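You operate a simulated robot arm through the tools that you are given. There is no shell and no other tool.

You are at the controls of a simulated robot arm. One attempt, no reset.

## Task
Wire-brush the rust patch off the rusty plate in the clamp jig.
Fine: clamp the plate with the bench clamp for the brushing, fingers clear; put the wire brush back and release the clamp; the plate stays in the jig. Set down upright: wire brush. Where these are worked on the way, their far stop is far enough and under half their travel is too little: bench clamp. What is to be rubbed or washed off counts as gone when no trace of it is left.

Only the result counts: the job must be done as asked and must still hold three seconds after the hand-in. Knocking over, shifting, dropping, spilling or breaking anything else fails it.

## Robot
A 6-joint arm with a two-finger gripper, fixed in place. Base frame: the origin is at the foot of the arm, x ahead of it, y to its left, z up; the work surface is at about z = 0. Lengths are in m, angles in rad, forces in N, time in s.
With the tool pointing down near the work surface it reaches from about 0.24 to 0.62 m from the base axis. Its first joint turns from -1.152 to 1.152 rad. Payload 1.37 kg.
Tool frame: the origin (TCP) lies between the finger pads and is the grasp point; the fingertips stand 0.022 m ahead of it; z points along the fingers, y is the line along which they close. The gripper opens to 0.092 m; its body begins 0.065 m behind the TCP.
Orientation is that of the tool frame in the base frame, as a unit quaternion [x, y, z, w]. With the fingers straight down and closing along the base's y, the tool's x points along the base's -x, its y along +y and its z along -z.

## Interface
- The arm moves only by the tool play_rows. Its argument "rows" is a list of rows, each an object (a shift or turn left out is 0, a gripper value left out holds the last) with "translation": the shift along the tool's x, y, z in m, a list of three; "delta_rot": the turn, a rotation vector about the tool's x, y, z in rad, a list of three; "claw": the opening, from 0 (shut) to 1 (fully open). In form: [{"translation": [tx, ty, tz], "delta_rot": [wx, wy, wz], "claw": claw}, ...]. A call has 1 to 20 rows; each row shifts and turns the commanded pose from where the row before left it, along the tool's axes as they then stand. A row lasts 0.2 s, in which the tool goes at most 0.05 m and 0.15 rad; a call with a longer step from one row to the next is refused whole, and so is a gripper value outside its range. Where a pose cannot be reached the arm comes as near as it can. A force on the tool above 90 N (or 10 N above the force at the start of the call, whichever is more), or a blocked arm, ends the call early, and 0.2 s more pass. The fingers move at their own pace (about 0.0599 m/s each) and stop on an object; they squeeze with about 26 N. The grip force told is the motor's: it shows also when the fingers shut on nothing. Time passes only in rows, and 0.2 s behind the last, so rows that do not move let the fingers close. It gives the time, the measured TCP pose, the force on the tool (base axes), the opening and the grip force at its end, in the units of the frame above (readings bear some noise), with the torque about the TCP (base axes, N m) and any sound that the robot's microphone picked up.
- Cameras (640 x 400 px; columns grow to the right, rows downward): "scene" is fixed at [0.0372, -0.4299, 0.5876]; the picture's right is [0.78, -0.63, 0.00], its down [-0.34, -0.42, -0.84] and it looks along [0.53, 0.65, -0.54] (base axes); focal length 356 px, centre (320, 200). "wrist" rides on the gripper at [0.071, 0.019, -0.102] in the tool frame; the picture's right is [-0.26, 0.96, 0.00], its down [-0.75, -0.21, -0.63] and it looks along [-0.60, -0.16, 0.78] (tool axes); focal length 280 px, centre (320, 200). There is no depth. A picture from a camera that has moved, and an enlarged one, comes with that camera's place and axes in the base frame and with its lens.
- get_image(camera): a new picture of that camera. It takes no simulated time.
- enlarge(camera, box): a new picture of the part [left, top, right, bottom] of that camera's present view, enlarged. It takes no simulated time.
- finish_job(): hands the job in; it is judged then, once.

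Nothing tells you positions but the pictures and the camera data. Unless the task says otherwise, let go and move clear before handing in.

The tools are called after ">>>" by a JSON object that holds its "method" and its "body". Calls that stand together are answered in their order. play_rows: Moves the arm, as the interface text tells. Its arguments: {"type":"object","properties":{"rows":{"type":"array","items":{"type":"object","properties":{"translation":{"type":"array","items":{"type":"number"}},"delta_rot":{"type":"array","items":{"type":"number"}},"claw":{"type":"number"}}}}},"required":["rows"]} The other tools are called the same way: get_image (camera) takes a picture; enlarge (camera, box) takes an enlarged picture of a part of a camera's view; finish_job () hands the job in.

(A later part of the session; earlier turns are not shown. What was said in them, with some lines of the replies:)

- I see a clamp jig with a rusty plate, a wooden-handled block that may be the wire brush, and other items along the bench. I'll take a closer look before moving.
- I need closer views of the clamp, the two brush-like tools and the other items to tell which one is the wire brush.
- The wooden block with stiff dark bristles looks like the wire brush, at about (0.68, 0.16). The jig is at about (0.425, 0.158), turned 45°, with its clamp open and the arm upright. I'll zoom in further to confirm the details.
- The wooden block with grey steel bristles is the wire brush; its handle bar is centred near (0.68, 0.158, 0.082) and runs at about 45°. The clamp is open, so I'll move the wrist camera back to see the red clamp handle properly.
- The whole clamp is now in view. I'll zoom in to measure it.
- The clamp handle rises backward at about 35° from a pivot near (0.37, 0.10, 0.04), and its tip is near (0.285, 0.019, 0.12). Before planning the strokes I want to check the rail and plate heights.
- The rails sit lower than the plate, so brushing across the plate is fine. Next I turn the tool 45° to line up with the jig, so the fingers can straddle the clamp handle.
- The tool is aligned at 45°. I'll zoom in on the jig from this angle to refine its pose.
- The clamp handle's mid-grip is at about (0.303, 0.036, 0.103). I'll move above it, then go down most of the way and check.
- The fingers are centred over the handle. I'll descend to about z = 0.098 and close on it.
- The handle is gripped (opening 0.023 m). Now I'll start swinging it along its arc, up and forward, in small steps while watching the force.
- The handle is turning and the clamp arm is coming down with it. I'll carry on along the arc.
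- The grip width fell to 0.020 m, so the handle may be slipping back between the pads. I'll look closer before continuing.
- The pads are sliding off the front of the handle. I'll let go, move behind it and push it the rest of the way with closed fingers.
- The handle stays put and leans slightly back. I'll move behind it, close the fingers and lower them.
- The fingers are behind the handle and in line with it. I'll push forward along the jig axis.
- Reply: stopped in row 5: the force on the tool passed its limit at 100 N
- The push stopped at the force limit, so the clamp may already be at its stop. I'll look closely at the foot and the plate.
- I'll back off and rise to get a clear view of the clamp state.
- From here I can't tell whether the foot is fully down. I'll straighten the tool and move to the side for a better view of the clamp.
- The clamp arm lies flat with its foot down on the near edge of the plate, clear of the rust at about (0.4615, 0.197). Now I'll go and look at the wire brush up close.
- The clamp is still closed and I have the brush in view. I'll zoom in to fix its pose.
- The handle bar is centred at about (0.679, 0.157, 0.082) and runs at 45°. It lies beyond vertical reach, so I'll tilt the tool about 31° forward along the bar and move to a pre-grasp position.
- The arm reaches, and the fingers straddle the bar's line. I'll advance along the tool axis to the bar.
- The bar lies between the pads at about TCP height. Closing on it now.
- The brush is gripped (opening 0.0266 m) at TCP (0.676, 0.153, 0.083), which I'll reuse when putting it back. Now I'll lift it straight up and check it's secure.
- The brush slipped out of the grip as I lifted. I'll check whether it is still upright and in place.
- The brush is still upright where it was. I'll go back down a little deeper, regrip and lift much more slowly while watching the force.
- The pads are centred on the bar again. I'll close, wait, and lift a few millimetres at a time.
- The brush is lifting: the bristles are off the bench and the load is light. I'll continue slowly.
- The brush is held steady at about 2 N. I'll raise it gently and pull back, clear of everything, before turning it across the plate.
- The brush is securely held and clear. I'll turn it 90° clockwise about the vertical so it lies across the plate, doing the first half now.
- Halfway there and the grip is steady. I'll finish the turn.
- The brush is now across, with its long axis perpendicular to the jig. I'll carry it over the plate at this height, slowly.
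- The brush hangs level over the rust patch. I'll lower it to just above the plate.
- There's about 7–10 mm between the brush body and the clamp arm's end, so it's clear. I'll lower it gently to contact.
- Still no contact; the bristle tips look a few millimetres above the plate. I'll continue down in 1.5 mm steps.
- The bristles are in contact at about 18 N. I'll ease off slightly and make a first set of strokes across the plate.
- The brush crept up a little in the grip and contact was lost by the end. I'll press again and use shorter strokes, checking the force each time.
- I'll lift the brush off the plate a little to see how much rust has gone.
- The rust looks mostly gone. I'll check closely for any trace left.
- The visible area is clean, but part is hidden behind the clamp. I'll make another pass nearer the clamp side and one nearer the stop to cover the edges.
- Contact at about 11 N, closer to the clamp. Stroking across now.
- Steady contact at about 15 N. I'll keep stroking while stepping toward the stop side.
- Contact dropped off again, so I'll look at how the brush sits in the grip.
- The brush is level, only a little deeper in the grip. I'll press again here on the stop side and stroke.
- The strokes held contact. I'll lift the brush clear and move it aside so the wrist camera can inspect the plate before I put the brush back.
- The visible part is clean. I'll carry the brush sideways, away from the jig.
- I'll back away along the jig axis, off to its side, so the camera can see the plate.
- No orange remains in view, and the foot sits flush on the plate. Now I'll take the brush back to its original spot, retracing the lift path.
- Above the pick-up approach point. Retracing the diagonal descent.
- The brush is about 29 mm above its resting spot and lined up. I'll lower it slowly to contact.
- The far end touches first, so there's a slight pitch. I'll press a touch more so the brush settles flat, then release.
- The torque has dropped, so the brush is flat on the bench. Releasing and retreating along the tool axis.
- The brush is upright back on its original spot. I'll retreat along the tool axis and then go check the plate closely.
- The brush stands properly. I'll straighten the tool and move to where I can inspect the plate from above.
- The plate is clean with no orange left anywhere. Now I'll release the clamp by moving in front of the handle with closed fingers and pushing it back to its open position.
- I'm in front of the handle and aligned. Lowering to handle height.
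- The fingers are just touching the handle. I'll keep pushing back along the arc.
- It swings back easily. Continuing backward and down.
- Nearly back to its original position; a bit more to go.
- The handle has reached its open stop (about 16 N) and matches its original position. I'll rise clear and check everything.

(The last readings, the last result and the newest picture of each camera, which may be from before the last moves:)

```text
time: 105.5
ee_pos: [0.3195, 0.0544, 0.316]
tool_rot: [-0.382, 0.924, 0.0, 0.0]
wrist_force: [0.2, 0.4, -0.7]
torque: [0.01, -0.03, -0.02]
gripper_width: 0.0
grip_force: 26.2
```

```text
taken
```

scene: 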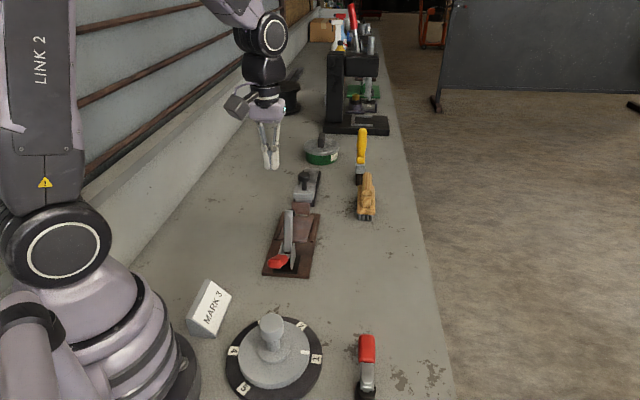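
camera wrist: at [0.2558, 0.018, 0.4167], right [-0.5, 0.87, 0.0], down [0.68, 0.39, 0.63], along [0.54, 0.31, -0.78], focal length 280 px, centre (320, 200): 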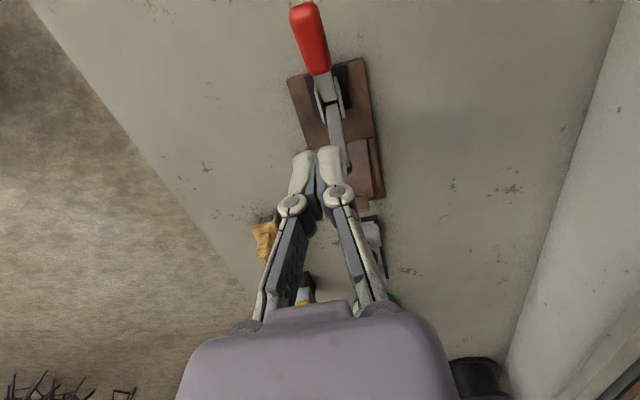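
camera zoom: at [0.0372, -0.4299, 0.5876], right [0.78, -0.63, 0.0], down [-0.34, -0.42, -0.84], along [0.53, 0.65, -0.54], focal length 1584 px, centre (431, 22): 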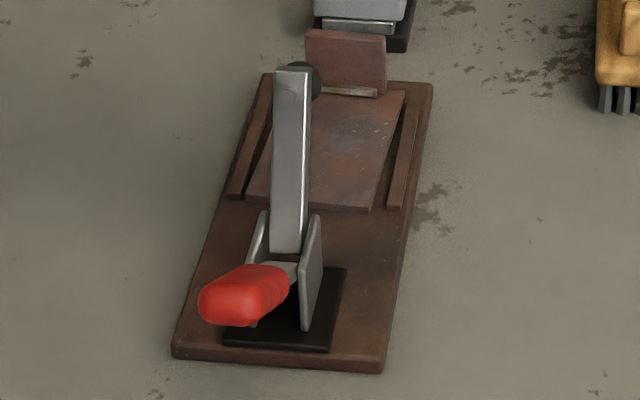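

The clamp is open exactly as at the start, and the plate is clean and in the jig. I'll return to the starting viewpoint for a final comparison.

>>> {"method": "play_rows", "body": {"rows": [{"translation": [0, 0, -0.03], "claw": 1}, {"translation": [-0.042, 0.0055, 0]}, {"translation": [-0.042, 0.0055, 0]}, {"translation": [-0.042, 0.0055, 0]}, {"translation": [-0.041, 0.0055, 0]}, {"delta_rot": [0, 0, 0.131]}, {"delta_rot": [0, 0, 0.131]}, {"delta_rot": [0, 0, 0.131]}, {"delta_rot": [0, 0, 0.131]}, {"delta_rot": [0, 0, 0.131]}, {"delta_rot": [0, 0, 0.131]}]}}

>>> {"method": "get_image", "body": {"camera": "wrist"}}

>>> {"method": "enlarge", "body": {"camera": "wrist", "box": [260, 10, 400, 130]}}

>>> {"method": "enlarge", "body": {"camera": "wrist", "box": [290, 150, 390, 240]}}

```text
time: 107.9
ee_pos: [0.4241, 0.1894, 0.3436]
tool_rot: [0.003, 1.0, 0.0, 0.001]
wrist_force: [-0.2, -0.3, 0.0]
torque: [0.0, 0.0, 0.02]
gripper_width: 0.0922
grip_force: 0.0
```

```text
taken
camera wrist: at [0.352, 0.2078, 0.4447], right [0.27, 0.96, 0.0], down [0.75, -0.21, 0.63], along [0.6, -0.17, -0.78], focal length 280 px, centre (320, 200)
```

wrist: 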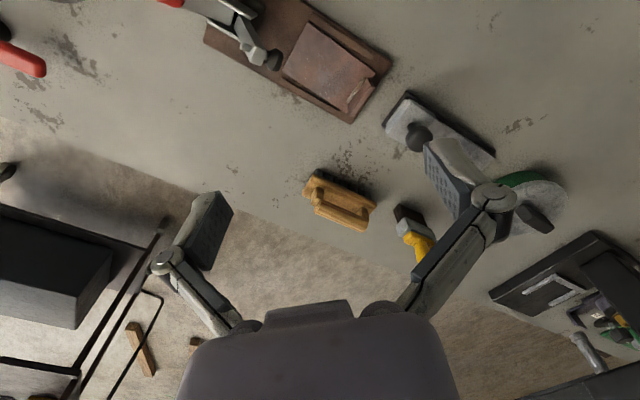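

```text
3.33 times, centred on (330, 70) of wrist
camera zoom: at [0.352, 0.2078, 0.4447], right [0.27, 0.96, 0.0], down [0.75, -0.21, 0.63], along [0.6, -0.17, -0.78], focal length 935 px, centre (287, 633)
```

zoom: 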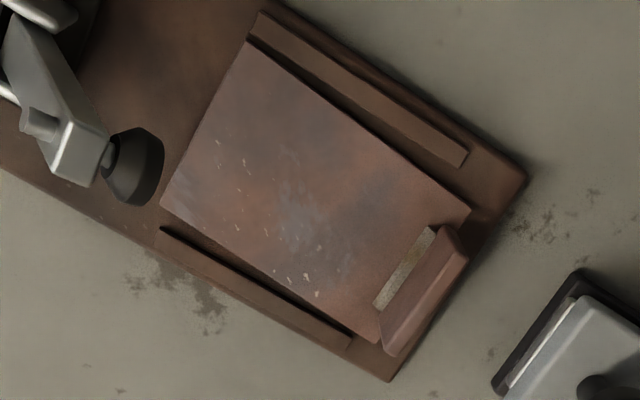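

```text
4.44 times, centred on (340, 195) of wrist
camera zoom: at [0.352, 0.2078, 0.4447], right [0.27, 0.96, 0.0], down [0.75, -0.21, 0.63], along [0.6, -0.17, -0.78], focal length 1246 px, centre (231, 222)
```

zoom: 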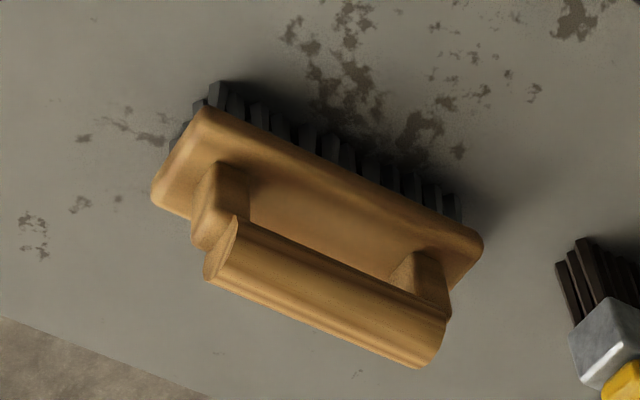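

The plate is clean with no rust trace and still in the jig. The clamp is open as at the start, the wire brush stands upright on its original spot, and nothing else has moved. The hand is empty and clear, so I'm handing in.

>>> {"method": "finish_job", "body": {}}

```text
The job is handed in.
```

The job is handed in. The rust patch is brushed off the plate, with no orange left in any of the close-up views.

- **Clamp:** I closed it before brushing. The handle stopped hard and the foot sat on the near edge of the plate, with the fingers clear. Afterwards I pushed it back to its open stop, which matches its starting position.
- **Plate:** it is still in the jig, and I saw no shift.
- **Wire brush:** it is upright on its original spot. On the first pick-up attempt it slipped out of the grip, but it stayed standing in place and a slower lift worked.
- **Everything else:** in the final pictures nothing else has moved, and the hand is empty and clear.
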